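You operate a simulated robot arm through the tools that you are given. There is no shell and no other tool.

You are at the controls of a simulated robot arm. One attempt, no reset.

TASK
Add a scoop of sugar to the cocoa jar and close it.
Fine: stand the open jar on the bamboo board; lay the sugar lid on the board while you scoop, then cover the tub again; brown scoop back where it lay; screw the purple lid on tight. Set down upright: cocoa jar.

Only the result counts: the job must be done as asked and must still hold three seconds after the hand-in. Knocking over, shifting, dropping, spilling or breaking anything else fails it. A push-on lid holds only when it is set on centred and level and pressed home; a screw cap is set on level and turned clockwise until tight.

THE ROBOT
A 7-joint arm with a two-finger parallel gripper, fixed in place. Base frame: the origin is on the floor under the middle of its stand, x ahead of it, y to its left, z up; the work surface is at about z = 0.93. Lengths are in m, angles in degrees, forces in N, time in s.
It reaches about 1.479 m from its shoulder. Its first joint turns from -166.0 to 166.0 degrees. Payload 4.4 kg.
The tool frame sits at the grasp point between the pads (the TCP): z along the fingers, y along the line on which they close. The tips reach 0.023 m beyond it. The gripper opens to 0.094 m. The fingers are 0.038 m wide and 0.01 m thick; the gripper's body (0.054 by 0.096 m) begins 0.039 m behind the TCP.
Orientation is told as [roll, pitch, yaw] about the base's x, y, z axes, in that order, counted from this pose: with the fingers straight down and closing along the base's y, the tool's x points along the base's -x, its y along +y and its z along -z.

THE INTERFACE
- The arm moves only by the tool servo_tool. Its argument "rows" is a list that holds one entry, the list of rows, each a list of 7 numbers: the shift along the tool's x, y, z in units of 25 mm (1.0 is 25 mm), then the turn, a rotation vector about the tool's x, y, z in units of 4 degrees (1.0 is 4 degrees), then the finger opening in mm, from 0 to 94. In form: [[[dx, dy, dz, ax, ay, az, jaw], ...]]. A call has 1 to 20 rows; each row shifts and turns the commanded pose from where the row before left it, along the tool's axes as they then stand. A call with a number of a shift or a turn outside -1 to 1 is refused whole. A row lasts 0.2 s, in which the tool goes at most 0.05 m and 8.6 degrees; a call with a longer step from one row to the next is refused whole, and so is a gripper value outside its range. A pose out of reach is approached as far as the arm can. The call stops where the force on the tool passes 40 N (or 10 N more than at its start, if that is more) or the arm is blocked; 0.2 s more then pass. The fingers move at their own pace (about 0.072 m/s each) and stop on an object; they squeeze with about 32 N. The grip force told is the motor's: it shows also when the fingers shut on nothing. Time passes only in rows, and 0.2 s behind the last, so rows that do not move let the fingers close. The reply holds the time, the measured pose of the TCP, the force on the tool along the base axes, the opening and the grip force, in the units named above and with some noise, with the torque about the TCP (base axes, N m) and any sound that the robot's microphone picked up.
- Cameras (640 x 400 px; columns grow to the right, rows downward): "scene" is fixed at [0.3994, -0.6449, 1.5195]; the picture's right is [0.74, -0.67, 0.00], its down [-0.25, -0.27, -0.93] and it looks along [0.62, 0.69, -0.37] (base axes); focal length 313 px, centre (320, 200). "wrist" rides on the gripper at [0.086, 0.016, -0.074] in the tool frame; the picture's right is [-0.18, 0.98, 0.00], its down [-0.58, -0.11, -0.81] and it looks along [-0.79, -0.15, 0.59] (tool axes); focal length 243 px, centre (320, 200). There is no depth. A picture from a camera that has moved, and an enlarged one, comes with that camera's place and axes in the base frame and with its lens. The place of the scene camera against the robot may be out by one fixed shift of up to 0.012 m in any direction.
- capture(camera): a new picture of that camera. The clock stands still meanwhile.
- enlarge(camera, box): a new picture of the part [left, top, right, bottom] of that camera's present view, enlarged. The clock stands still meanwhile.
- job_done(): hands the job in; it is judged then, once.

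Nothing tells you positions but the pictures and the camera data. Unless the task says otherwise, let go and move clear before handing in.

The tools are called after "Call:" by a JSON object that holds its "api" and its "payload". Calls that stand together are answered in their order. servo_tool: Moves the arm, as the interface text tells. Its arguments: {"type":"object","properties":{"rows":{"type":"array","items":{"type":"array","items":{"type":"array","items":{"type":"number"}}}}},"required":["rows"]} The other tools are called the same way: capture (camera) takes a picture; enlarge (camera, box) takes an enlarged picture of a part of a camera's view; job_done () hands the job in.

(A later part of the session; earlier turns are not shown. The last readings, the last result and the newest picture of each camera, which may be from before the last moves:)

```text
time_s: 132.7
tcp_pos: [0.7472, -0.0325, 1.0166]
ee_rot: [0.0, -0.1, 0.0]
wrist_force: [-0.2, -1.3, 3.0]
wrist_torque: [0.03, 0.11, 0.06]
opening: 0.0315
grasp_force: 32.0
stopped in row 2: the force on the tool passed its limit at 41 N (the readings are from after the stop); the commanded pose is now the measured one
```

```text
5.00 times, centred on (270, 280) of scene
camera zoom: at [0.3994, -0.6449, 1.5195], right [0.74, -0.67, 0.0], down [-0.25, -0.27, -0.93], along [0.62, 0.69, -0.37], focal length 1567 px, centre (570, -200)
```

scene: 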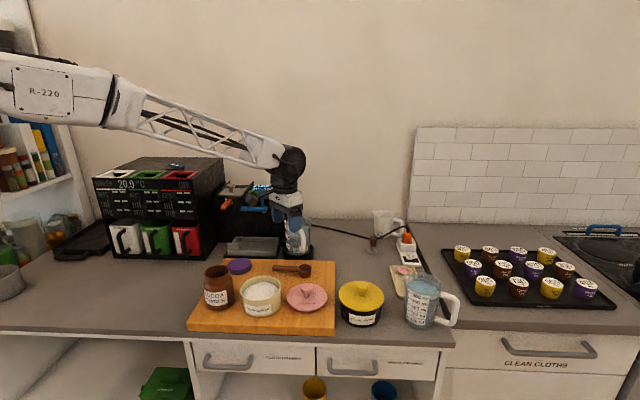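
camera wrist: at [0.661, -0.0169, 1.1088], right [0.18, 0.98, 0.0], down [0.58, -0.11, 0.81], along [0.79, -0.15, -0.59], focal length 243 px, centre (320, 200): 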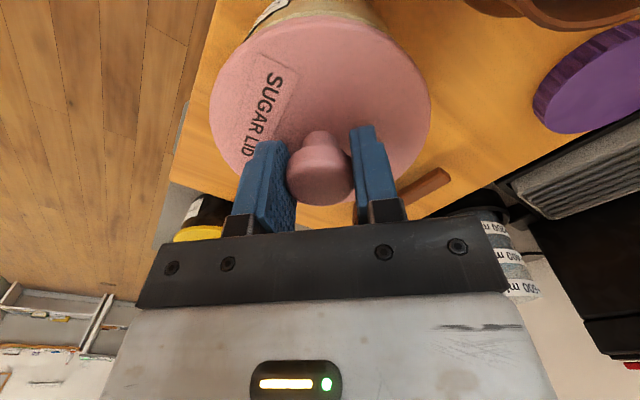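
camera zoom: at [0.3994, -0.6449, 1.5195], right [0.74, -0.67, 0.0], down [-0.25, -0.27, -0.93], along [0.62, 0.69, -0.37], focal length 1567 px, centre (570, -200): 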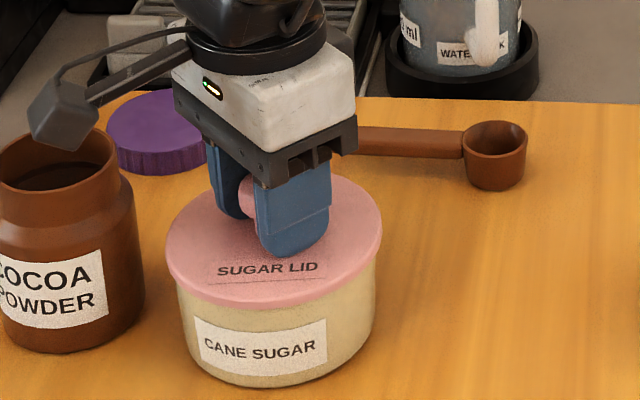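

The lid seems seated (41 N peak). I'll release, rise, and inspect levelness.

Call:
{"api": "servo_tool", "payload": {"rows": [[[0, 0, 0, 0, 0, 0, 40], [0, 0, 0, 0, 0, 0, 70], [0, 0, 0, 0, 0, 0, 70], [0, 0, -0.4, 0, 0, 0, 70], [0, 0, -0.8, 0, 0, 0, 70], [0, 0, -0.8, 0, 0, 0, 70], [0, 0, -0.6, 0, 0, 0, 70], [0, 0, 0, 0, 0, 0, 70]]]}}

Call:
{"api": "enlarge", "payload": {"camera": "scene", "box": [230, 250, 320, 325]}}

Call:
{"api": "enlarge", "payload": {"camera": "wrist", "box": [220, 0, 430, 160]}}

```text
time_s: 134.5
tcp_pos: [0.7475, -0.0327, 1.081]
ee_rot: [0.0, -0.1, 0.0]
wrist_force: [0.2, -0.1, -0.1]
wrist_torque: [-0.01, 0.02, 0.01]
opening: 0.07
grasp_force: 0.2
```

```text
5.33 times, centred on (275, 288) of scene
camera zoom: at [0.3994, -0.6449, 1.5195], right [0.74, -0.67, 0.0], down [-0.25, -0.27, -0.93], along [0.62, 0.69, -0.37], focal length 1671 px, centre (560, -267)
```

zoom: 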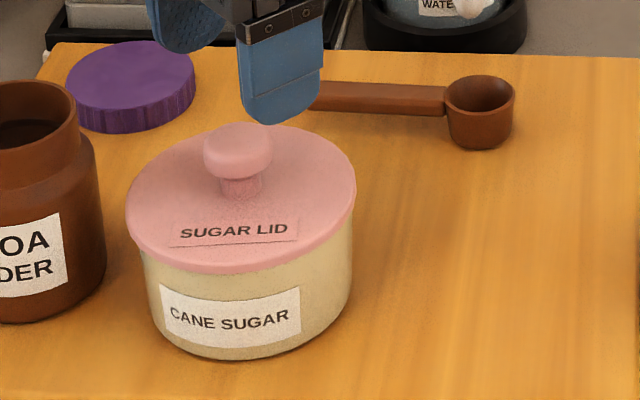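

```text
2.50 times, centred on (325, 80) of wrist
camera zoom: at [0.6617, -0.0174, 1.1545], right [0.18, 0.98, 0.0], down [0.58, -0.11, 0.81], along [0.79, -0.15, -0.59], focal length 606 px, centre (308, 500)
```

zoom: 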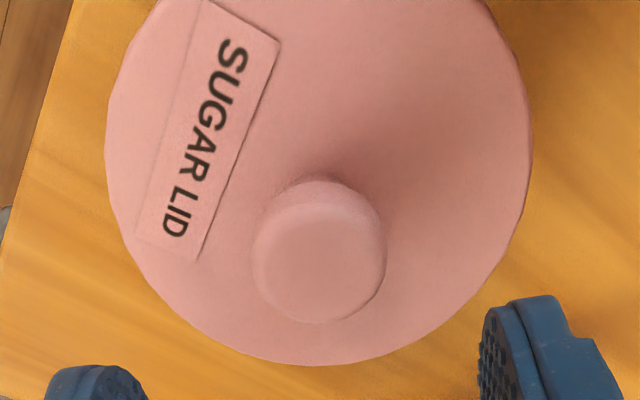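

The lid looks level and centred. To be sure it is fully home, I'll close the fingers and press straight down on the knob.

Call:
{"api": "servo_tool", "payload": {"rows": [[[0.06, 0, 0, 0, 0, 0, 0], [0, 0, 0, 0, 0, 0, 0], [0, 0, 0, 0, 0, 0, 0], [0, 0, 0.4, 0, 0, 0, 0], [0, 0, 0.4, 0, 0, 0, 0], [0, 0, 0.2, 0, 0, 0, 0], [0, 0, 0, 0, 0, 0, 0]]]}}

Call:
{"api": "servo_tool", "payload": {"rows": [[[0, 0, 0.08, 0, 0, 0, 0], [0, 0, 0.08, 0, 0, 0, 0], [0, 0, 0.08, 0, 0, 0, 0], [0, 0, 0.06, 0, 0, 0, 0], [0, 0, 0.06, 0, 0, 0, 0], [0, 0, 0.06, 0, 0, 0, 0], [0, 0, 0, 0, 0, 0, 0]]]}}

```text
time_s: 136.1
tcp_pos: [0.746, -0.0328, 1.0586]
ee_rot: [0.0, -0.1, -0.1]
wrist_force: [0.8, 0.4, -1.0]
wrist_torque: [0.02, -0.03, -0.03]
opening: 0.0
grasp_force: 32.3
```

```text
time_s: 137.7
tcp_pos: [0.7459, -0.0311, 1.046]
ee_rot: [0.1, -0.2, -0.1]
wrist_force: [-4.7, -2.5, 16.0]
wrist_torque: [-0.12, 0.18, 0.0]
opening: 0.0
grasp_force: 32.0
```

Call:
{"api": "servo_tool", "payload": {"rows": [[[0, 0, 0.04, 0, 0, 0, 0], [0, 0, 0.04, 0, 0, 0, 0], [0, 0, 0.04, 0, 0, 0, 0], [0, 0, 0.04, 0, 0, 0, 0], [0, 0, 0, 0, 0, 0, 0]]]}}

Call:
{"api": "enlarge", "payload": {"camera": "scene", "box": [230, 250, 320, 325]}}

```text
time_s: 138.4
tcp_pos: [0.7464, -0.0315, 1.0476]
ee_rot: [0.0, -0.3, 0.0]
wrist_force: [-0.9, 0.9, 5.4]
wrist_torque: [0.0, 0.07, 0.02]
opening: 0.0
grasp_force: 31.7
stopped in row 3: the force on the tool passed its limit at 43 N (the readings are from after the stop); the commanded pose is now the measured one
```

```text
5.33 times, centred on (275, 288) of scene
camera zoom: at [0.3994, -0.6449, 1.5195], right [0.74, -0.67, 0.0], down [-0.25, -0.27, -0.93], along [0.62, 0.69, -0.37], focal length 1671 px, centre (560, -267)
```

zoom: 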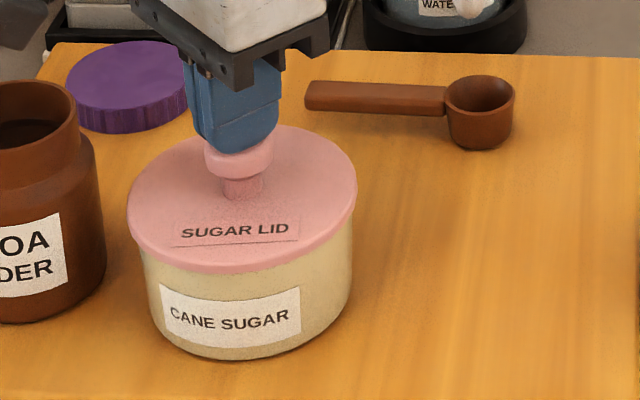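

The knob hits a hard stop at 43 N with no further travel, so the sugar lid is home. Now I'll raise and move over the purple lid.

Call:
{"api": "servo_tool", "payload": {"rows": [[[0, 0, -0.5, 0, 0, 0, 0], [0, 0, -0.9, 0, 0, 0, 0], [0, 0, -0.9, 0, 0, 0, 0], [0, 0, -0.9, 0, 0, 0, 30], [-0.143, 0.93, -0.1, 0, 0, 0, 60], [-0.143, 0.93, -0.1, 0, 0, 0, 94], [-0.143, 0.93, -0.1, 0, 0, 0, 94], [-0.143, 0.93, 0, 0, 0, 0, 94], [-0.143, 0.93, 0, 0, 0, 0, 94], [-0.143, 0.93, 0, 0, 0, 0, 94], [-0.143, 0.93, 0, 0, 0, 0, 94], [-0.143, 0.93, 0, 0, 0, 0, 94], [0, 0, 0, 0, 0, 0, 94]]]}}

Call:
{"api": "capture", "payload": {"camera": "wrist"}}

Call:
{"api": "capture", "payload": {"camera": "scene"}}

```text
time_s: 141.2
tcp_pos: [0.7738, 0.1546, 1.1345]
ee_rot: [0.1, -0.1, 0.0]
wrist_force: [0.2, -0.1, -0.5]
wrist_torque: [0.03, 0.03, 0.04]
opening: 0.0942
grasp_force: 0.1
```

```text
taken
camera wrist: at [0.688, 0.1699, 1.207], right [0.18, 0.98, 0.0], down [0.58, -0.11, 0.81], along [0.8, -0.15, -0.59], focal length 243 px, centre (320, 200)
```

wrist: 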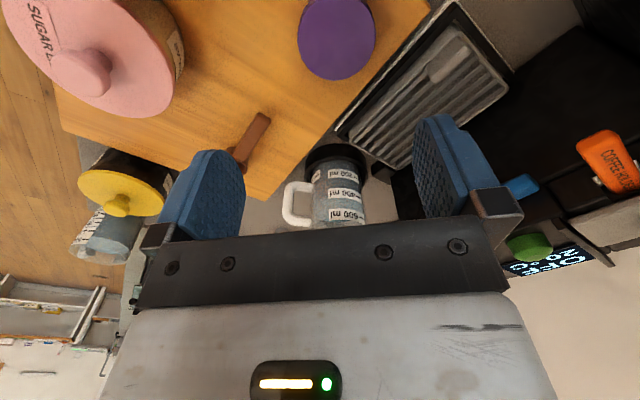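

```text
taken
```

scene: 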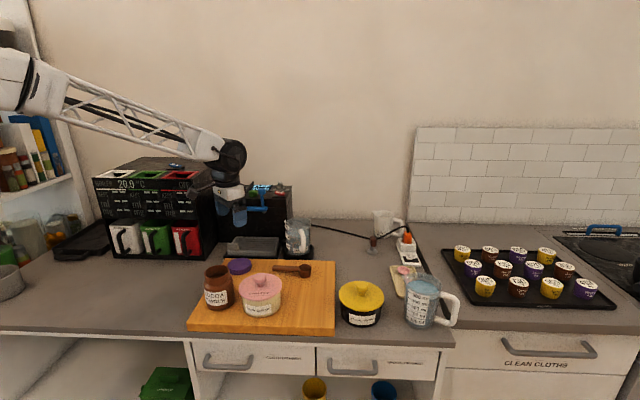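

The purple lid is at about (0.782, 0.167), roughly 74 mm across. To get a long clockwise stroke for screwing, I'll pre-rotate the gripper counter-clockwise and see how far it goes.

Call:
{"api": "servo_tool", "payload": {"rows": [[[0, 0, 0, 0, 0, -1, 94], [0, 0, 0, 0, 0, -1, 94], [0, 0, 0, 0, 0, -1, 94], [0, 0, 0, 0, 0, -1, 94], [0, 0, 0, 0, 0, -1, 94], [0, 0, 0, 0, 0, -1, 94], [0, 0, 0, 0, 0, -1, 94], [0, 0, 0, 0, 0, -1, 94], [0, 0, 0, 0, 0, -1, 94], [0, 0, 0, 0, 0, -1, 94], [0, 0, 0, 0, 0, -1, 94], [0, 0, 0, 0, 0, -1, 94], [0, 0, 0, 0, 0, -1, 94], [0, 0, 0, 0, 0, -1, 94], [0, 0, 0, 0, 0, -1, 94], [0, 0, 0, 0, 0, -1, 94], [0, 0, 0, 0, 0, -1, 94], [0, 0, 0, 0, 0, -1, 94], [0, 0, 0, 0, 0, -1, 94], [0, 0, 0, 0, 0, -1, 94]]]}}

Call:
{"api": "capture", "payload": {"camera": "wrist"}}

Call:
{"api": "capture", "payload": {"camera": "scene"}}

```text
time_s: 145.4
tcp_pos: [0.7746, 0.1536, 1.1344]
ee_rot: [-0.2, 0.0, 80.1]
wrist_force: [-0.2, 0.8, 0.6]
wrist_torque: [0.02, 0.0, 0.01]
opening: 0.094
grasp_force: 0.2
```

```text
taken
camera wrist: at [0.744, 0.0703, 1.2071], right [-0.94, 0.35, 0.0], down [0.2, 0.55, 0.81], along [0.28, 0.76, -0.59], focal length 243 px, centre (320, 200)
```

wrist: 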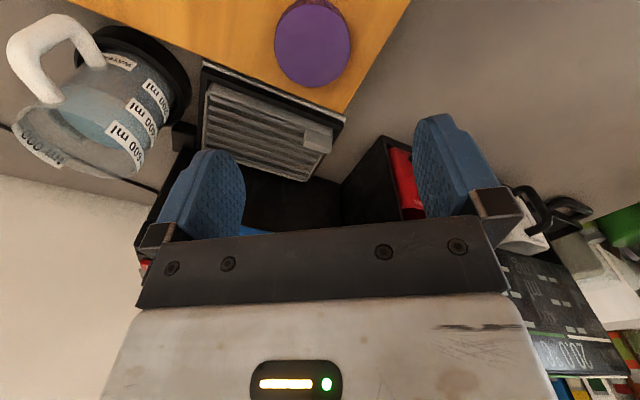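

```text
taken
```

scene: 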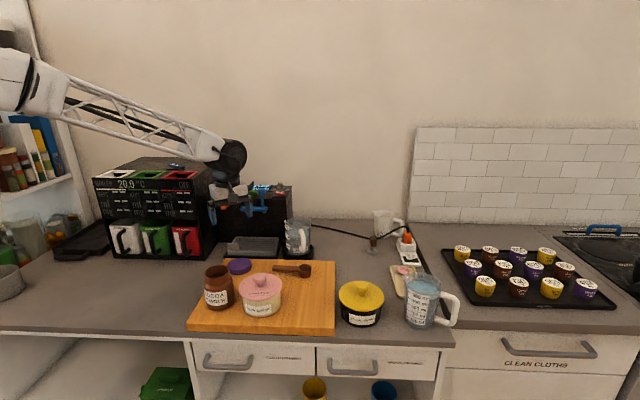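

The gripper reaches yaw 80°. From two views the lid centre is about (0.788, 0.168). I'll align over it and descend part way.

Call:
{"api": "servo_tool", "payload": {"rows": [[[-0.332, -0.21, 0.3, 0, 0, 0, 94], [-0.332, -0.21, 0.5, 0, 0, 0, 94], [0, 0, 0.7, 0, 0, 0, 94], [0, 0, 0.7, 0, 0, 0, 94], [0, 0, 0.7, 0, 0, 0, 94], [0, 0, 0.7, 0, 0, 0, 94], [0, 0, 0.7, 0, 0, 0, 94], [0, 0, 0.5, 0, 0, 0, 94], [0, 0, 0.3, 0, 0, 0, 94], [0, 0, 0, 0, 0, 0, 94]]]}}

Call:
{"api": "capture", "payload": {"camera": "wrist"}}

Call:
{"api": "enlarge", "payload": {"camera": "scene", "box": [180, 200, 300, 300]}}

```text
time_s: 147.6
tcp_pos: [0.7894, 0.1689, 1.0054]
ee_rot: [-0.1, 0.0, 80.0]
wrist_force: [-0.9, -0.1, 0.5]
wrist_torque: [0.0, -0.01, -0.02]
opening: 0.0941
grasp_force: 0.1
```

```text
taken
camera wrist: at [0.7578, 0.0857, 1.0794], right [-0.94, 0.35, 0.0], down [0.2, 0.55, 0.81], along [0.29, 0.75, -0.59], focal length 243 px, centre (320, 200)
```

wrist: 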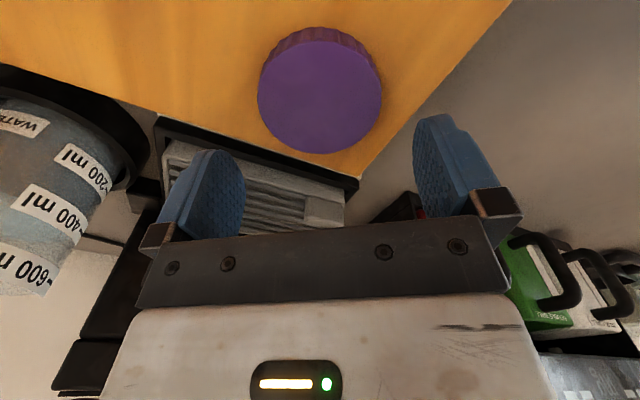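

```text
4.00 times, centred on (240, 250) of scene
camera zoom: at [0.3994, -0.6449, 1.5195], right [0.74, -0.67, 0.0], down [-0.25, -0.27, -0.93], along [0.62, 0.69, -0.37], focal length 1253 px, centre (640, 0)
```

zoom: 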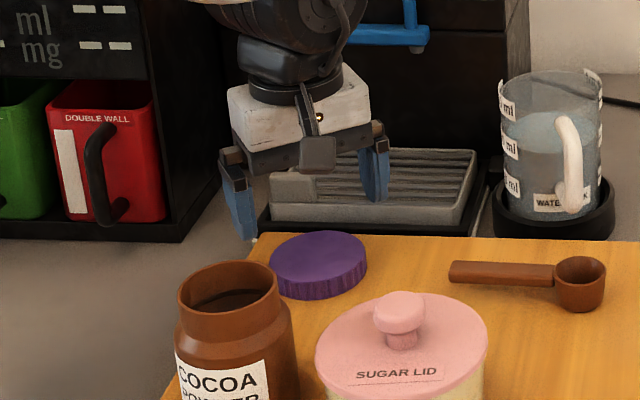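

I'll square the lid to the gripper by squeezing it at two perpendicular angles, so its centre coincides with the TCP. First I'll descend and find the board level by gentle contact.

Call:
{"api": "servo_tool", "payload": {"rows": [[[0.13, 0.075, 0.3, 0, 0, 0, 94], [0, 0, 0.4, 0, 0, 0, 94], [0, 0, 0.4, 0, 0, 0, 94], [0, 0, 0.4, 0, 0, 0, 94], [0, 0, 0.2, 0, 0, 0, 94], [0, 0, 0, 0, 0, 0, 94]]]}}

Call:
{"api": "enlarge", "payload": {"camera": "scene", "box": [190, 220, 290, 300]}}

Call:
{"api": "capture", "payload": {"camera": "wrist"}}

```text
time_s: 149.0
tcp_pos: [0.7856, 0.1653, 0.964]
ee_rot: [-0.1, 0.1, 79.9]
wrist_force: [0.5, 0.1, 0.2]
wrist_torque: [-0.01, -0.01, 0.0]
opening: 0.0941
grasp_force: 0.1
```

```text
5.00 times, centred on (240, 260) of scene
camera zoom: at [0.3994, -0.6449, 1.5195], right [0.74, -0.67, 0.0], down [-0.25, -0.27, -0.93], along [0.62, 0.69, -0.37], focal length 1567 px, centre (720, -100)
```

zoom: 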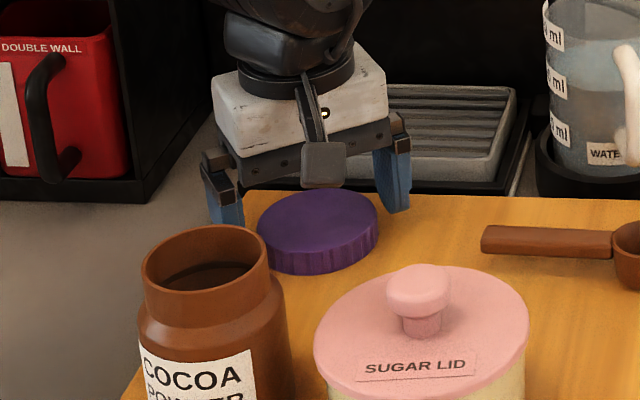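

```text
taken
camera wrist: at [0.7554, 0.082, 1.0363], right [-0.94, 0.35, 0.0], down [0.2, 0.55, 0.81], along [0.29, 0.75, -0.59], focal length 243 px, centre (320, 200)
```

wrist: 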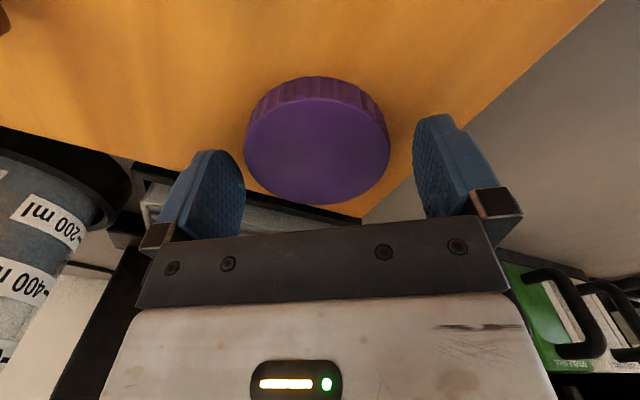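

Call:
{"api": "servo_tool", "payload": {"rows": [[[0, 0, 0.08, 0, 0, 0, 94], [0, 0, 0.08, 0, 0, 0, 94], [0, 0, 0, 0, 0, 0, 94]]]}}

Call:
{"api": "servo_tool", "payload": {"rows": [[[0, 0, 0.05, 0, 0, 0, 94], [0, 0, 0.05, 0, 0, 0, 94], [0, 0, 0, 0, 0, 0, 94]]]}}

```text
time_s: 149.8
tcp_pos: [0.7864, 0.1649, 0.961]
ee_rot: [-0.2, 0.0, 80.0]
wrist_force: [-0.6, -0.7, 0.7]
wrist_torque: [-0.02, 0.01, 0.01]
opening: 0.094
grasp_force: 0.1
```

```text
time_s: 150.6
tcp_pos: [0.7864, 0.1662, 0.9572]
ee_rot: [-0.2, 0.0, 80.0]
wrist_force: [0.5, 0.0, -0.5]
wrist_torque: [-0.01, 0.02, 0.04]
opening: 0.0941
grasp_force: 0.1
```

Call:
{"api": "servo_tool", "payload": {"rows": [[[0, 0, 0.05, 0, 0, 0, 94], [0, 0, 0.05, 0, 0, 0, 94], [0, 0, 0, 0, 0, 0, 94]]]}}

Call:
{"api": "servo_tool", "payload": {"rows": [[[0, 0, 0.05, 0, 0, 0, 94], [0, 0, 0.05, 0, 0, 0, 94], [0, 0, 0, 0, 0, 0, 94]]]}}

```text
time_s: 151.4
tcp_pos: [0.7876, 0.1652, 0.9546]
ee_rot: [-0.2, 0.1, 80.0]
wrist_force: [0.6, -0.3, 0.0]
wrist_torque: [0.01, 0.01, 0.01]
opening: 0.0939
grasp_force: 0.1
```

```text
time_s: 152.2
tcp_pos: [0.7864, 0.1645, 0.954]
ee_rot: [-0.1, 0.0, 80.1]
wrist_force: [-6.5, -3.5, 10.5]
wrist_torque: [-0.11, 0.68, 0.18]
opening: 0.0942
grasp_force: 0.2
```

The board top is at z about 0.931. I'll back up 2.5 mm and squeeze the lid to centre it along this axis.

Call:
{"api": "servo_tool", "payload": {"rows": [[[0, 0, -0.12, 0, 0, 0, 94], [0, 0, 0, 0, 0, 0, 85], [0, 0, 0, 0, 0, 0, 78], [0, 0, 0, 0, 0, 0, 72], [0, 0, 0, 0, 0, 0, 66], [0, 0, 0, 0, 0, 0, 60], [0, 0, 0, 0, 0, 0, 60]]]}}

Call:
{"api": "capture", "payload": {"camera": "wrist"}}

```text
time_s: 153.8
tcp_pos: [0.7868, 0.165, 0.9552]
ee_rot: [-0.2, 0.1, 80.0]
wrist_force: [-0.1, 1.0, 0.7]
wrist_torque: [0.01, 0.0, 0.01]
opening: 0.0737
grasp_force: 31.6
```

```text
taken
camera wrist: at [0.7557, 0.0822, 1.0288], right [-0.94, 0.35, 0.0], down [0.2, 0.55, 0.81], along [0.29, 0.75, -0.59], focal length 243 px, centre (320, 200)
```

wrist: 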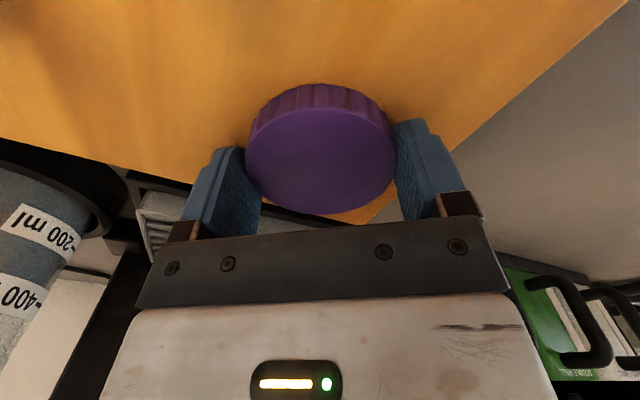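

The lid is centred along this axis (73.7 mm). I'll open, rise a little, rotate 90°, come back down, and squeeze again.

Call:
{"api": "servo_tool", "payload": {"rows": [[[0, 0, 0, 0, 0, 0, 80], [0, 0, 0, 0, 0, 0, 94], [0, 0, 0, 0, 0, 0, 94], [0, 0, -0.5, 0, 0, 0, 94], [0, 0, -0.8, 0, 0, 0, 94], [0, 0, -0.4, 0, 0, 1, 94], [0, 0, 0, 0, 0, 1, 94], [0, 0, 0, 0, 0, 1, 94], [0, 0, 0, 0, 0, 1, 94], [0, 0, 0, 0, 0, 1, 94], [0, 0, 0, 0, 0, 1, 94], [0, 0, 0, 0, 0, 1, 94], [0, 0, 0, 0, 0, 1, 94], [0, 0, 0, 0, 0, 1, 94], [0, 0, 0, 0, 0, 1, 94], [0, 0, 0, 0, 0, 1, 94], [0, 0, 0, 0, 0, 1, 94], [0, 0, 0, 0, 0, 1, 94], [0, 0, 0, 0, 0, 1, 94]]]}}

Call:
{"api": "servo_tool", "payload": {"rows": [[[0, 0, 0, 0, 0, 1, 94], [0, 0, 0, 0, 0, 1, 94], [0, 0, 0, 0, 0, 1, 94], [0, 0, 0, 0, 0, 1, 94], [0, 0, 0, 0, 0, 1, 94], [0, 0, 0, 0, 0, 1, 94], [0, 0, 0, 0, 0, 1, 94], [0, 0, 0, 0, 0, 1, 94], [0, 0, 0, 0, 0, 0.5, 94], [0, 0, 0, 0, 0, 0, 94]]]}}

Call:
{"api": "enlarge", "payload": {"camera": "scene", "box": [190, 220, 290, 300]}}

Call:
{"api": "capture", "payload": {"camera": "wrist"}}

```text
time_s: 157.8
tcp_pos: [0.7859, 0.1665, 0.9978]
ee_rot: [-0.1, -0.2, 24.0]
wrist_force: [-0.8, -0.3, 0.1]
wrist_torque: [-0.02, 0.0, 0.0]
opening: 0.0939
grasp_force: 0.1
```

```text
time_s: 160.0
tcp_pos: [0.7868, 0.1649, 0.9989]
ee_rot: [0.0, -0.3, -10.0]
wrist_force: [-0.8, -0.7, 0.3]
wrist_torque: [0.01, -0.01, -0.01]
opening: 0.0938
grasp_force: 0.1
```

```text
5.00 times, centred on (240, 260) of scene
camera zoom: at [0.3994, -0.6449, 1.5195], right [0.74, -0.67, 0.0], down [-0.25, -0.27, -0.93], along [0.62, 0.69, -0.37], focal length 1567 px, centre (720, -100)
```

zoom: 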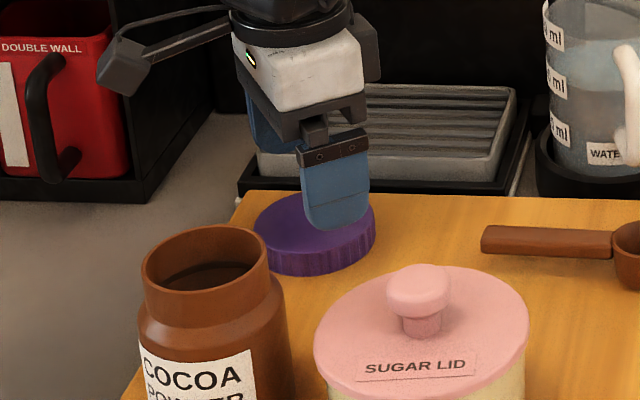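

```text
taken
camera wrist: at [0.7039, 0.1953, 1.0707], right [0.35, 0.94, 0.0], down [0.55, -0.21, 0.81], along [0.76, -0.28, -0.59], focal length 243 px, centre (320, 200)
```

wrist: 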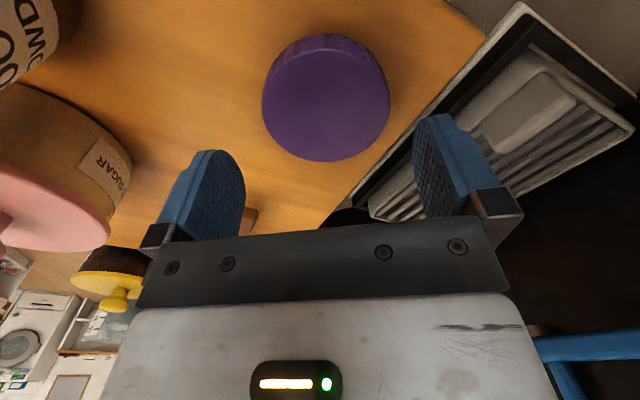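

Call:
{"api": "servo_tool", "payload": {"rows": [[[0, 0, 0.4, 0, 0, 0, 94], [0, 0, 0.5, 0, 0, 0, 94], [0, 0, 0.4, 0, 0, 0, 94], [0, 0, 0.3, 0, 0, 0, 94], [0, 0, 0.1, 0, 0, 0, 94], [0, 0, 0, 0, 0, 0, 94], [0, 0, 0, 0, 0, 0, 85], [0, 0, 0, 0, 0, 0, 78], [0, 0, 0, 0, 0, 0, 72], [0, 0, 0, 0, 0, 0, 66], [0, 0, 0, 0, 0, 0, 60], [0, 0, 0, 0, 0, 0, 60]]]}}

Call:
{"api": "capture", "payload": {"camera": "wrist"}}

```text
time_s: 162.6
tcp_pos: [0.7868, 0.1656, 0.9552]
ee_rot: [0.0, -0.1, -9.9]
wrist_force: [0.0, 0.5, 1.1]
wrist_torque: [0.01, 0.03, -0.01]
opening: 0.0732
grasp_force: 31.9
```

```text
taken
camera wrist: at [0.7041, 0.1955, 1.028], right [0.35, 0.94, 0.0], down [0.55, -0.21, 0.81], along [0.76, -0.28, -0.59], focal length 243 px, centre (320, 200)
```

wrist: 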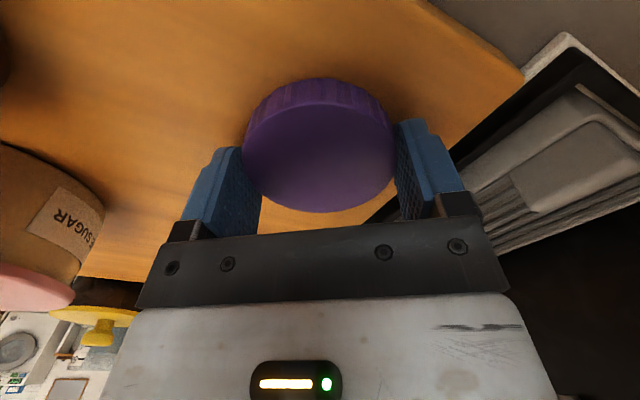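

The lid is centred on the TCP at (0.7868, 0.1655). I'll do the same for the jar, so I know its axis exactly before placing the lid. Moving over the jar.

Call:
{"api": "servo_tool", "payload": {"rows": [[[0, 0, 0, 0, 0, 0, 80], [0, 0, 0, 0, 0, 0, 94], [0, 0, 0, 0, 0, 0, 94], [0, 0, -0.4, 0, 0, 0, 94], [0, 0, -0.9, 0, 0, 0, 94], [0, 0, -0.9, 0, 0, 0, 94], [0, 0, -0.9, 0, 0, 0, 94], [0, 0, -0.9, 0, 0, 0, 94], [0, 0, -0.9, 0, 0, 0, 94], [0, 0, -0.9, 0, 0, 0, 94], [0.545, -0.74, 0, 0, 0, 0, 94], [0.545, -0.74, 0, 0, 0, 0, 94], [0.545, -0.74, 0, 0, 0, 0, 94], [0.545, -0.74, 0, 0, 0, 0, 94], [0.545, -0.74, 0, 0, 0, 0, 94], [0.545, -0.74, 0, 0, 0, 0, 94], [0.545, -0.74, 0, 0, 0, 0, 94], [0, 0, 0, 0, 0, 0, 94]]]}}

Call:
{"api": "capture", "payload": {"camera": "wrist"}}

Call:
{"api": "enlarge", "payload": {"camera": "scene", "box": [180, 200, 300, 300]}}

```text
time_s: 166.4
tcp_pos: [0.6688, 0.0542, 1.1011]
ee_rot: [-0.1, -0.3, -10.0]
wrist_force: [0.0, 0.0, -0.3]
wrist_torque: [-0.02, -0.01, 0.05]
opening: 0.094
grasp_force: 0.0
```

```text
taken
camera wrist: at [0.5862, 0.0846, 1.1739], right [0.35, 0.94, 0.0], down [0.55, -0.21, 0.81], along [0.76, -0.28, -0.59], focal length 243 px, centre (320, 200)
```

wrist: 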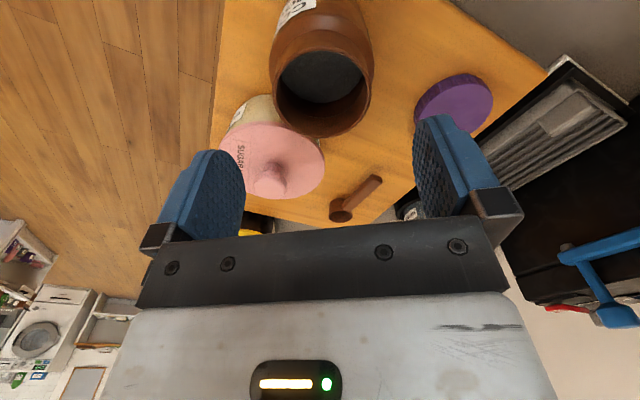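

```text
4.00 times, centred on (240, 250) of scene
camera zoom: at [0.3994, -0.6449, 1.5195], right [0.74, -0.67, 0.0], down [-0.25, -0.27, -0.93], along [0.62, 0.69, -0.37], focal length 1253 px, centre (640, 0)
```

zoom: 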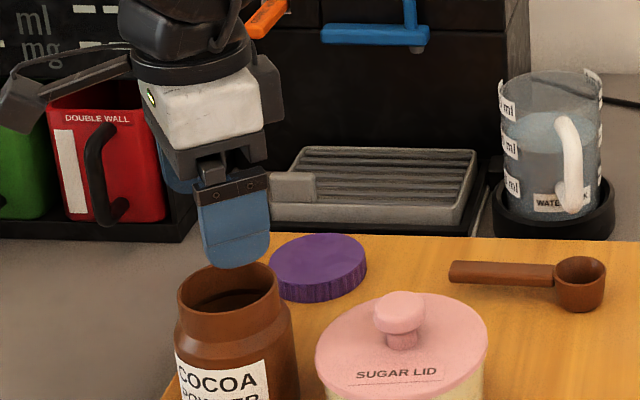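

Call:
{"api": "servo_tool", "payload": {"rows": [[[0.06, 0, 0.5, 0, 0, 0, 94], [0, 0, 0.6, 0, 0, 0, 94], [0, 0, 0.6, 0, 0, 0, 94], [0, 0, 0.6, 0, 0, 0, 94], [0, 0, 0.6, 0, 0, 0, 94], [0, 0, 0.5, 0, 0, 0, 94], [0, 0, 0.4, 0, 0, 0, 94], [0, 0, 0.2, 0, 0, 0, 94], [0, 0, 0, 0, 0, 0, 94]]]}}

Call:
{"api": "capture", "payload": {"camera": "wrist"}}

Call:
{"api": "enlarge", "payload": {"camera": "scene", "box": [180, 220, 290, 310]}}

```text
time_s: 168.4
tcp_pos: [0.6693, 0.0555, 1.0007]
ee_rot: [-0.1, -0.2, -10.0]
wrist_force: [0.5, 0.2, 0.0]
wrist_torque: [0.0, -0.01, -0.02]
opening: 0.094
grasp_force: 0.0
```

```text
taken
camera wrist: at [0.587, 0.0848, 1.0732], right [0.35, 0.94, 0.0], down [0.55, -0.21, 0.81], along [0.76, -0.28, -0.59], focal length 243 px, centre (320, 200)
```

wrist: 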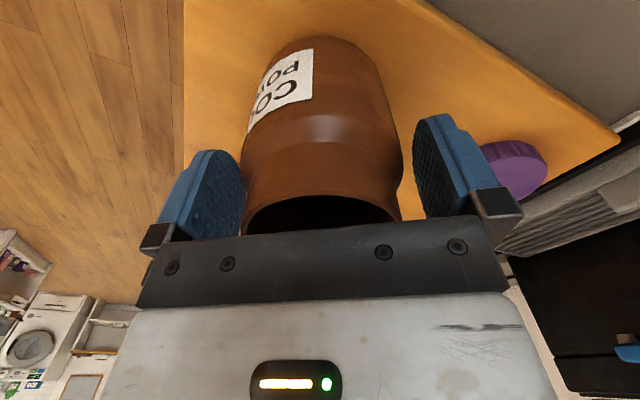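

```text
4.44 times, centred on (235, 265) of scene
camera zoom: at [0.3994, -0.6449, 1.5195], right [0.74, -0.67, 0.0], down [-0.25, -0.27, -0.93], along [0.62, 0.69, -0.37], focal length 1392 px, centre (698, -89)
```

zoom: 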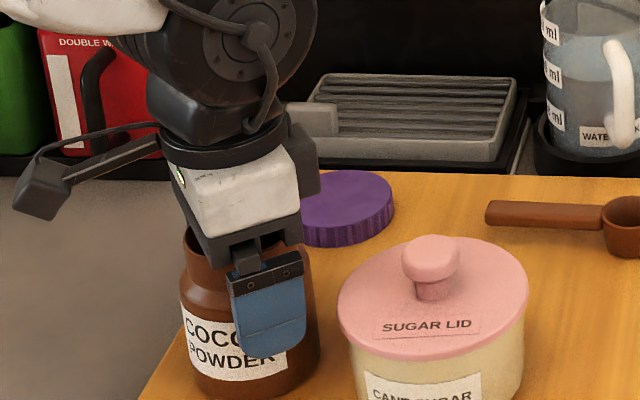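

Call:
{"api": "servo_tool", "payload": {"rows": [[[0, 0, 0, 0, 0, 0, 88], [0, 0, 0, 0, 0, 0, 82], [0, 0, 0, 0, 0, 0, 78], [0, 0, 0, 0, 0, 0, 75], [0, 0, 0, 0, 0, 0, 72], [0, 0, 0, 0, 0, 0, 70], [0, 0, 0, 0, 0, 0, 70]]]}}

Call:
{"api": "servo_tool", "payload": {"rows": [[[0, 0, 0, 0, 0, 0, 80], [0, 0, 0, 0, 0, 0, 94], [0, 0, 0, 0, 0, 0, 94], [0, 0, -0.3, 0, 0, 0, 94], [0, 0, -0.6, 0, 0, 0, 94], [0, 0, -0.8, 0, 0, 0, 94], [0, 0, -0.8, 0, 0, 0, 94], [0, 0, -0.3, 0, 0, 0, 94], [0, 0, 0, 0, 0, 0, 94]]]}}

```text
time_s: 170.0
tcp_pos: [0.6698, 0.0548, 0.9996]
ee_rot: [0.1, -0.2, -10.0]
wrist_force: [1.8, 0.1, 0.8]
wrist_torque: [-0.07, -0.04, 0.04]
opening: 0.0741
grasp_force: 32.2
```

```text
time_s: 172.0
tcp_pos: [0.6673, 0.0545, 1.071]
ee_rot: [0.1, -0.2, -10.0]
wrist_force: [0.4, -0.2, 0.2]
wrist_torque: [0.0, -0.02, 0.01]
opening: 0.0943
grasp_force: 0.0
```

Call:
{"api": "servo_tool", "payload": {"rows": [[[0, 0, 0, 0, 0, 1, 94], [0, 0, 0, 0, 0, 1, 94], [0, 0, 0, 0, 0, 1, 94], [0, 0, 0, 0, 0, 1, 94], [0, 0, 0, 0, 0, 1, 94], [0, 0, 0, 0, 0, 1, 94], [0, 0, 0, 0, 0, 1, 94], [0, 0, 0, 0, 0, 1, 94], [0, 0, 0, 0, 0, 1, 94], [0, 0, 0, 0, 0, 1, 94], [0, 0, 0, 0, 0, 1, 94], [0, 0, 0, 0, 0, 1, 94], [0, 0, 0, 0, 0, 1, 94], [0, 0, 0, 0, 0, 1, 94], [0, 0, 0, 0, 0, 1, 94], [0, 0, 0, 0, 0, 1, 94], [0, 0, 0, 0, 0, 1, 94], [0, 0, 0, 0, 0, 0.5, 94], [0, 0, 0, 0, 0, 0, 94]]]}}

Call:
{"api": "capture", "payload": {"camera": "wrist"}}

Call:
{"api": "enlarge", "payload": {"camera": "scene", "box": [180, 220, 290, 310]}}

```text
time_s: 176.0
tcp_pos: [0.6678, 0.0543, 1.0712]
ee_rot: [0.1, -0.1, -80.0]
wrist_force: [0.2, 0.1, 0.7]
wrist_torque: [-0.01, -0.03, 0.01]
opening: 0.0941
grasp_force: 0.0
```

```text
taken
camera wrist: at [0.6687, 0.1413, 1.1438], right [1.0, -0.01, 0.0], down [-0.01, -0.59, 0.81], along [-0.01, -0.81, -0.59], focal length 243 px, centre (320, 200)
```

wrist: 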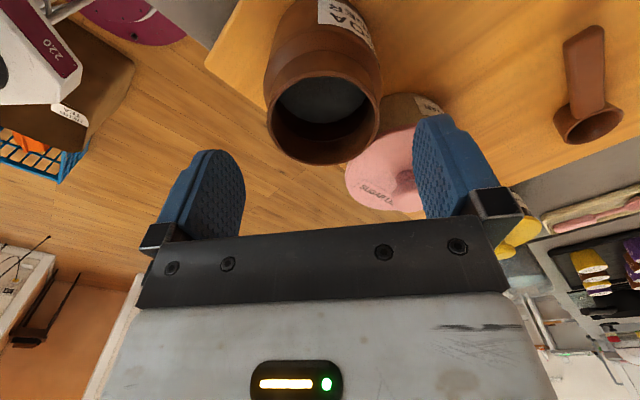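

```text
4.44 times, centred on (235, 265) of scene
camera zoom: at [0.3994, -0.6449, 1.5195], right [0.74, -0.67, 0.0], down [-0.25, -0.27, -0.93], along [0.62, 0.69, -0.37], focal length 1392 px, centre (698, -89)
```

zoom: 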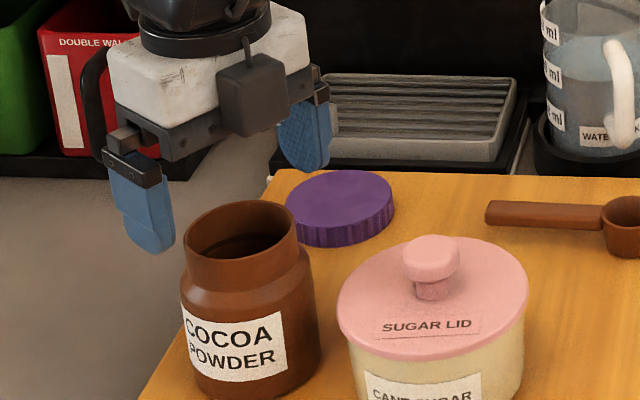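

Call:
{"api": "servo_tool", "payload": {"rows": [[[0, 0, 0.4, 0, 0, 0, 94], [0, 0, 0.6, 0, 0, 0, 94], [0, 0, 0.6, 0, 0, 0, 94], [0, 0, 0.6, 0, 0, 0, 94], [0, 0, 0.4, 0, 0, 0, 94], [0, 0, 0.22, 0, 0, 0, 94], [0, 0, 0, 0, 0, 0, 94]]]}}

Call:
{"api": "capture", "payload": {"camera": "wrist"}}

Call:
{"api": "enlarge", "payload": {"camera": "scene", "box": [180, 220, 290, 310]}}

```text
time_s: 177.6
tcp_pos: [0.6686, 0.0541, 0.9995]
ee_rot: [0.2, 0.0, -80.0]
wrist_force: [-0.3, 0.1, 1.2]
wrist_torque: [0.0, -0.02, -0.02]
opening: 0.0937
grasp_force: 0.0
```

```text
taken
camera wrist: at [0.6692, 0.1415, 1.0727], right [1.0, -0.01, 0.0], down [-0.01, -0.59, 0.81], along [-0.01, -0.81, -0.59], focal length 243 px, centre (320, 200)
```

wrist: 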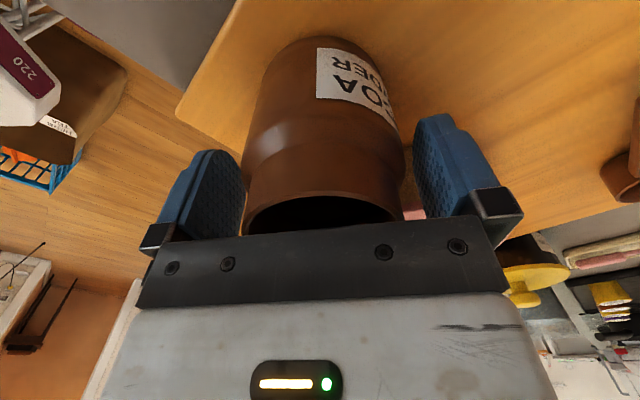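

```text
4.44 times, centred on (235, 265) of scene
camera zoom: at [0.3994, -0.6449, 1.5195], right [0.74, -0.67, 0.0], down [-0.25, -0.27, -0.93], along [0.62, 0.69, -0.37], focal length 1392 px, centre (698, -89)
```

zoom: 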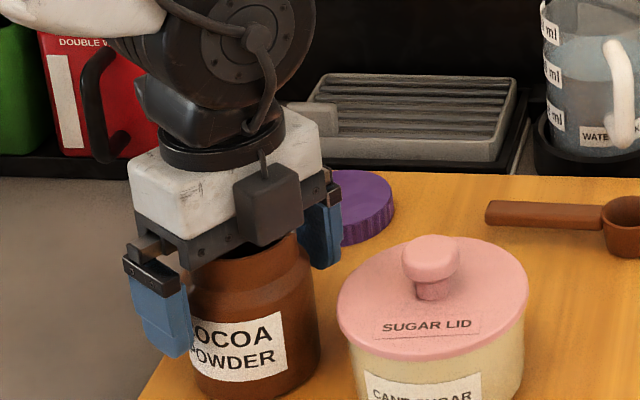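

Clear of everything. Squeezing gently to centre the jar along this axis, then opening and rising.

Call:
{"api": "servo_tool", "payload": {"rows": [[[0, 0, 0, 0, 0, 0, 88], [0, 0, 0, 0, 0, 0, 82], [0, 0, 0, 0, 0, 0, 78], [0, 0, 0, 0, 0, 0, 75], [0, 0, 0, 0, 0, 0, 72], [0, 0, 0, 0, 0, 0, 70], [0, 0, 0, 0, 0, 0, 70]]]}}

Call:
{"api": "servo_tool", "payload": {"rows": [[[0, 0, 0, 0, 0, 0, 80], [0, 0, 0, 0, 0, 0, 94], [0, 0, 0, 0, 0, 0, 94]]]}}

Call:
{"api": "servo_tool", "payload": {"rows": [[[0, 0, -0.3, 0, 0, 0, 94], [0, 0, -0.6, 0, 0, 0, 94], [0, 0, -0.8, 0, 0, 0, 94], [0, 0, -0.8, 0, 0, 0, 94], [0, 0, -0.8, 0, 0, 0, 94], [0, 0, -0.7, 0, 0, 0, 94], [0, 0, 0, 0, 0, 0, 94]]]}}

Call:
{"api": "enlarge", "payload": {"camera": "wrist", "box": [220, 0, 430, 180]}}

```text
time_s: 179.2
tcp_pos: [0.6675, 0.0535, 1.0011]
ee_rot: [0.1, -0.1, -80.0]
wrist_force: [0.8, 0.1, 2.4]
wrist_torque: [-0.04, 0.07, 0.03]
opening: 0.0754
grasp_force: 32.0
```

```text
time_s: 180.0
tcp_pos: [0.6684, 0.0541, 1.0]
ee_rot: [0.2, 0.0, -80.0]
wrist_force: [0.4, 0.9, 0.7]
wrist_torque: [0.02, 0.02, 0.0]
opening: 0.0941
grasp_force: 0.1
```

```text
time_s: 181.6
tcp_pos: [0.6681, 0.0556, 1.1007]
ee_rot: [0.1, 0.0, -80.0]
wrist_force: [0.1, -0.2, 0.2]
wrist_torque: [0.03, 0.0, -0.01]
opening: 0.0938
grasp_force: 0.0
```

```text
2.22 times, centred on (325, 90) of wrist
camera zoom: at [0.6687, 0.1424, 1.1727], right [1.0, -0.01, 0.0], down [-0.01, -0.59, 0.81], along [-0.01, -0.81, -0.59], focal length 539 px, centre (309, 444)
```

zoom: 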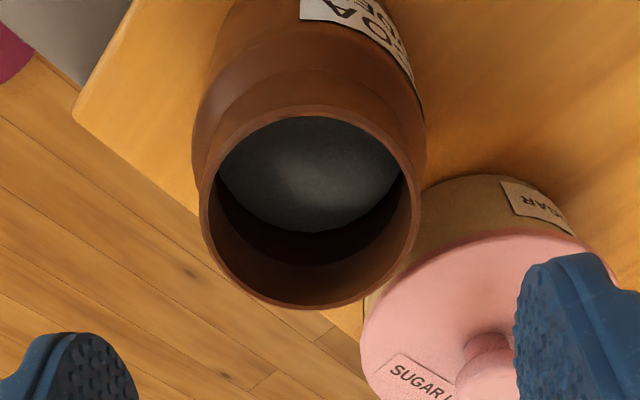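

The jar axis is now fixed at (0.668, 0.0543). I'll rotate back to yaw +80° for a long clockwise stroke, then fetch the purple lid.

Call:
{"api": "servo_tool", "payload": {"rows": [[[0, 0, -0.3, 0, 0, -1, 94], [0, 0, -0.3, 0, 0, -1, 94], [0, 0, 0, 0, 0, -1, 94], [0, 0, 0, 0, 0, -1, 94], [0, 0, 0, 0, 0, -1, 94], [0, 0, 0, 0, 0, -1, 94], [0, 0, 0, 0, 0, -1, 94], [0, 0, 0, 0, 0, -1, 94], [0, 0, 0, 0, 0, -1, 94], [0, 0, 0, 0, 0, -1, 94], [0, 0, 0, 0, 0, -1, 94], [0, 0, 0, 0, 0, -1, 94], [0, 0, 0, 0, 0, -1, 94], [0, 0, 0, 0, 0, -1, 94], [0, 0, 0, 0, 0, -1, 94], [0, 0, 0, 0, 0, -1, 94], [0, 0, 0, 0, 0, -1, 94], [0, 0, 0, 0, 0, -1, 94], [0, 0, 0, 0, 0, -1, 94], [0, 0, 0, 0, 0, -1, 94]]]}}

Call:
{"api": "servo_tool", "payload": {"rows": [[[0, 0, 0, 0, 0, -1, 94], [0, 0, 0, 0, 0, -1, 94], [0, 0, 0, 0, 0, -1, 94], [0, 0, 0, 0, 0, -1, 94], [0, 0, 0, 0, 0, -1, 94], [0, 0, 0, 0, 0, -1, 94], [0, 0, 0, 0, 0, -1, 94], [0, 0, 0, 0, 0, -1, 94], [0, 0, 0, 0, 0, -1, 94], [0, 0, 0, 0, 0, -1, 94], [0, 0, 0, 0, 0, -1, 94], [0, 0, 0, 0, 0, -1, 94], [0, 0, 0, 0, 0, -1, 94], [0, 0, 0, 0, 0, -1, 94], [0, 0, 0, 0, 0, -1, 94], [0, 0, 0, 0, 0, -1, 94], [0, 0, 0, 0, 0, -1, 94], [0, 0, 0, 0, 0, -1, 94], [0, 0, 0, 0, 0, -1, 94], [0, 0, 0, 0, 0, -1, 94]]]}}

```text
time_s: 185.8
tcp_pos: [0.6673, 0.0544, 1.1152]
ee_rot: [0.0, -0.2, 0.1]
wrist_force: [0.3, -0.2, 0.9]
wrist_torque: [0.0, 0.01, 0.0]
opening: 0.094
grasp_force: 0.0
```

```text
time_s: 190.0
tcp_pos: [0.6684, 0.0549, 1.1164]
ee_rot: [-0.3, 0.0, 80.2]
wrist_force: [-0.6, 0.4, -0.4]
wrist_torque: [0.02, 0.01, 0.02]
opening: 0.0942
grasp_force: 0.0
```

Call:
{"api": "servo_tool", "payload": {"rows": [[[-0.7434, -0.557, 0, 0, 0, 0, 94], [-0.7434, -0.557, 0, 0, 0, 0, 94], [-0.7434, -0.557, 0, 0, 0, 0, 94], [-0.7434, -0.557, 0, 0, 0, 0, 94], [-0.7434, -0.557, 0, 0, 0, 0, 94], [-0.7434, -0.557, 0, 0, 0, 0, 94], [-0.7434, -0.557, 0, 0, 0, 0, 94], [0, 0, 0.8, 0, 0, 0, 94], [0, 0, 0.8, 0, 0, 0, 94], [0, 0, 0.8, 0, 0, 0, 94], [0, 0, 0.8, 0, 0, 0, 94], [0, 0, 0.8, 0, 0, 0, 94], [0, 0, 0.8, 0, 0, 0, 94], [0, 0, 0.6, 0, 0, 0, 94], [0, 0, 0, 0, 0, 0, 94]]]}}

Call:
{"api": "capture", "payload": {"camera": "wrist"}}

```text
time_s: 193.2
tcp_pos: [0.7871, 0.1675, 0.9809]
ee_rot: [-0.1, 0.0, 80.0]
wrist_force: [0.1, -0.2, -0.4]
wrist_torque: [-0.03, 0.04, 0.02]
opening: 0.0941
grasp_force: 0.1
```

```text
taken
camera wrist: at [0.7572, 0.0828, 1.0536], right [-0.94, 0.35, 0.0], down [0.2, 0.55, 0.81], along [0.29, 0.75, -0.59], focal length 243 px, centre (320, 200)
```

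wrist: 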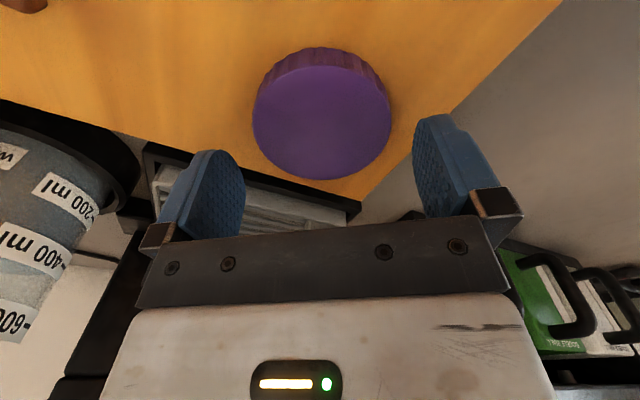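

Call:
{"api": "servo_tool", "payload": {"rows": [[[0, 0, 0.4, 0, 0, 0, 94], [0, 0, 0.35, 0, 0, 0, 94], [0, 0, 0.2, 0, 0, 0, 94], [0, 0, 0, 0, 0, 0, 94], [0, 0, 0, 0, 0, 0, 85], [0, 0, 0, 0, 0, 0, 78], [0, 0, 0, 0, 0, 0, 72], [0, 0, 0, 0, 0, 0, 66], [0, 0, 0, 0, 0, 0, 60], [0, 0, 0, 0, 0, 0, 60]]]}}

Call:
{"api": "capture", "payload": {"camera": "wrist"}}

Call:
{"api": "enlarge", "payload": {"camera": "scene", "box": [190, 220, 290, 300]}}

```text
time_s: 195.4
tcp_pos: [0.788, 0.1649, 0.9555]
ee_rot: [-0.1, 0.0, 79.9]
wrist_force: [0.4, -0.5, -0.5]
wrist_torque: [-0.01, 0.03, -0.03]
opening: 0.0729
grasp_force: 32.5
```

```text
taken
camera wrist: at [0.7568, 0.0827, 1.029], right [-0.94, 0.35, 0.0], down [0.2, 0.55, 0.81], along [0.29, 0.75, -0.59], focal length 243 px, centre (320, 200)
```

wrist: 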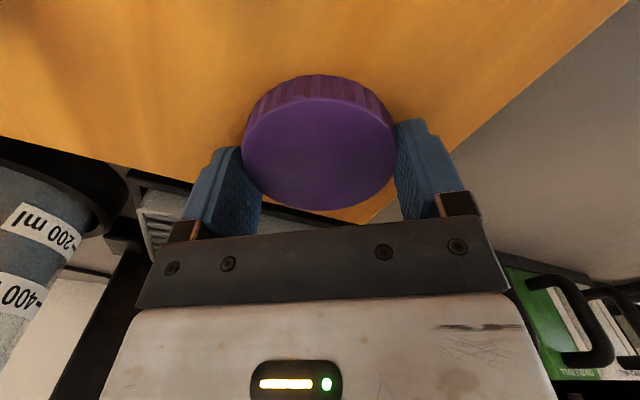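

```text
5.00 times, centred on (240, 260) of scene
camera zoom: at [0.3994, -0.6449, 1.5195], right [0.74, -0.67, 0.0], down [-0.25, -0.27, -0.93], along [0.62, 0.69, -0.37], focal length 1567 px, centre (720, -100)
```

zoom: 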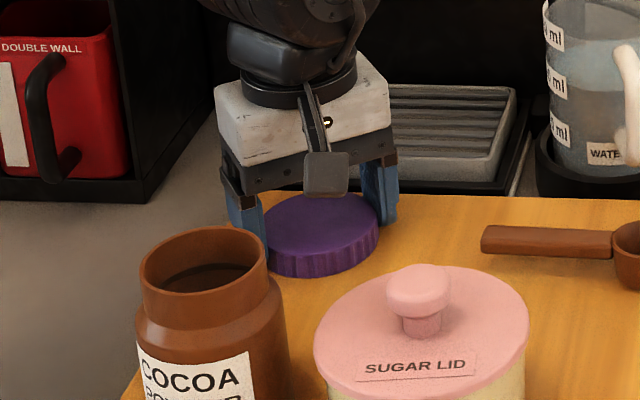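

Lid gripped and centred. Lifting it and carrying it over the jar axis.

Call:
{"api": "servo_tool", "payload": {"rows": [[[0, 0, -0.2, 0, 0, 0, 60], [0, 0, -0.5, 0, 0, 0, 60], [0, 0, -0.8, 0, 0, 0, 60], [0, 0, -0.8, 0, 0, 0, 60], [0, 0, -0.8, 0, 0, 0, 60], [0, 0, -0.8, 0, 0, 0, 60], [0, 0, -0.8, 0, 0, 0, 60], [0, 0, -0.7, 0, 0, 0, 60], [0, 0, -0.3, 0, 0, 0, 60], [0.7434, 0.557, 0, 0, 0, 0, 60], [0.7434, 0.557, 0, 0, 0, 0, 60], [0.7434, 0.557, 0, 0, 0, 0, 60], [0.7434, 0.557, 0, 0, 0, 0, 60], [0.7434, 0.557, 0, 0, 0, 0, 60], [0.7434, 0.557, 0, 0, 0, 0, 60], [0.7434, 0.557, 0, 0, 0, 0, 60], [0, 0, 0, 0, 0, 0, 60], [0, 0, 0, 0, 0, 0, 60]]]}}

Call:
{"api": "servo_tool", "payload": {"rows": [[[0, 0, 0, 0, 0, 0, 60]]]}}

Call:
{"api": "enlarge", "payload": {"camera": "scene", "box": [180, 210, 290, 300]}}

Call:
{"api": "capture", "payload": {"camera": "wrist"}}

```text
time_s: 199.2
tcp_pos: [0.6671, 0.054, 1.0987]
ee_rot: [-0.2, -0.1, 80.0]
wrist_force: [0.4, -0.1, -0.1]
wrist_torque: [0.01, -0.01, 0.03]
opening: 0.0728
grasp_force: 31.9
```

```text
time_s: 199.6
tcp_pos: [0.6675, 0.055, 1.0988]
ee_rot: [-0.3, -0.1, 80.1]
wrist_force: [0.6, 0.9, -1.2]
wrist_torque: [-0.02, 0.03, 0.02]
opening: 0.0728
grasp_force: 31.9
```

```text
4.44 times, centred on (235, 255) of scene
camera zoom: at [0.3994, -0.6449, 1.5195], right [0.74, -0.67, 0.0], down [-0.25, -0.27, -0.93], along [0.62, 0.69, -0.37], focal length 1392 px, centre (698, -44)
```

zoom: 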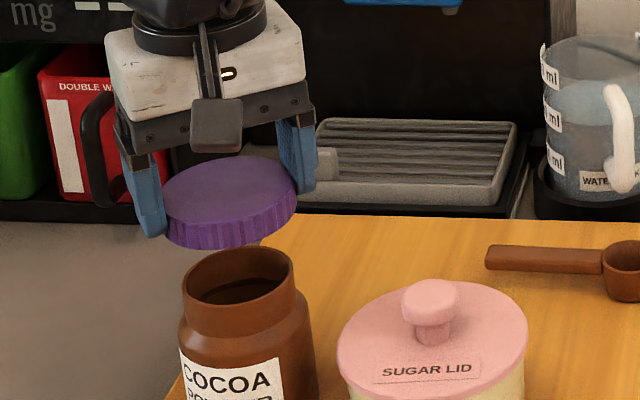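

```text
taken
camera wrist: at [0.6376, -0.0286, 1.1711], right [-0.94, 0.35, 0.0], down [0.2, 0.55, 0.81], along [0.29, 0.75, -0.59], focal length 243 px, centre (320, 200)
```

wrist: 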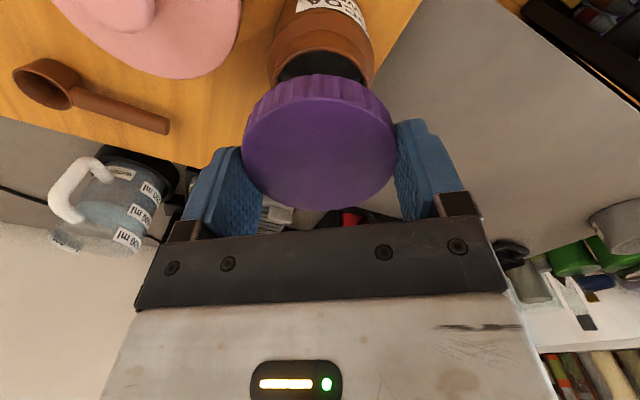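

Lid is above the jar, aligned within a couple of millimetres. Lowering slowly to first contact.

Call:
{"api": "servo_tool", "payload": {"rows": [[[0, 0, 0.5, 0, 0, 0, 60], [0, 0, 0.5, 0, 0, 0, 60], [0, 0, 0.4, 0, 0, 0, 60], [0, 0, 0.2, 0, 0, 0, 60], [0, 0, 0.1, 0, 0, 0, 60], [0, 0, 0, 0, 0, 0, 60]]]}}

Call:
{"api": "enlarge", "payload": {"camera": "scene", "box": [190, 230, 270, 300]}}

```text
time_s: 201.0
tcp_pos: [0.6681, 0.0544, 1.0556]
ee_rot: [-0.2, 0.0, 80.0]
wrist_force: [-0.3, 0.6, -2.1]
wrist_torque: [-0.02, -0.03, 0.02]
opening: 0.0726
grasp_force: 31.6
```

```text
5.71 times, centred on (230, 265) of scene
camera zoom: at [0.3994, -0.6449, 1.5195], right [0.74, -0.67, 0.0], down [-0.25, -0.27, -0.93], along [0.62, 0.69, -0.37], focal length 1790 px, centre (834, -171)
```

zoom: 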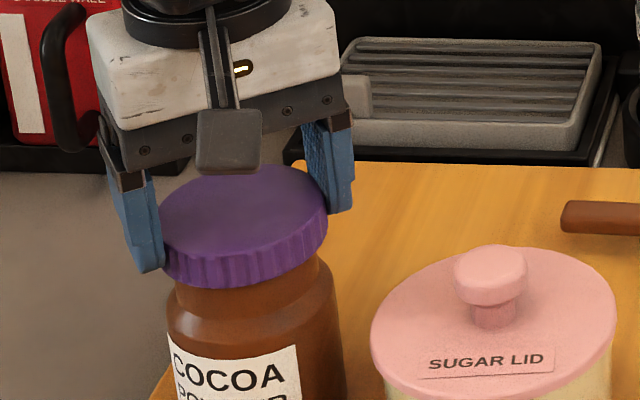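

Call:
{"api": "servo_tool", "payload": {"rows": [[[0, 0, 0.06, 0, 0, 0, 60], [0, 0, 0.06, 0, 0, 0, 60], [0, 0, 0, 0, 0, 0, 60]]]}}

Call:
{"api": "servo_tool", "payload": {"rows": [[[0, 0, 0.06, 0, 0, 0, 60], [0, 0, 0.06, 0, 0, 0, 60], [0, 0, 0, 0, 0, 0, 60]]]}}

Call:
{"api": "servo_tool", "payload": {"rows": [[[0, 0, 0.06, 0, 0, 0, 60], [0, 0, 0.06, 0, 0, 0, 60], [0, 0, 0, 0, 0, 0, 60]]]}}

```text
time_s: 201.8
tcp_pos: [0.6689, 0.0545, 1.0542]
ee_rot: [-0.2, 0.0, 80.0]
wrist_force: [0.7, -0.8, 0.1]
wrist_torque: [0.0, 0.0, 0.0]
opening: 0.0726
grasp_force: 31.6
```

```text
time_s: 202.6
tcp_pos: [0.6688, 0.0543, 1.05]
ee_rot: [-0.2, 0.0, 80.1]
wrist_force: [-0.2, -0.4, -0.6]
wrist_torque: [-0.01, 0.0, 0.02]
opening: 0.0728
grasp_force: 31.5
```

```text
time_s: 203.4
tcp_pos: [0.6679, 0.0544, 1.0481]
ee_rot: [-0.2, 0.0, 80.1]
wrist_force: [-0.1, -0.8, -1.3]
wrist_torque: [-0.02, -0.02, -0.01]
opening: 0.0726
grasp_force: 32.1
```

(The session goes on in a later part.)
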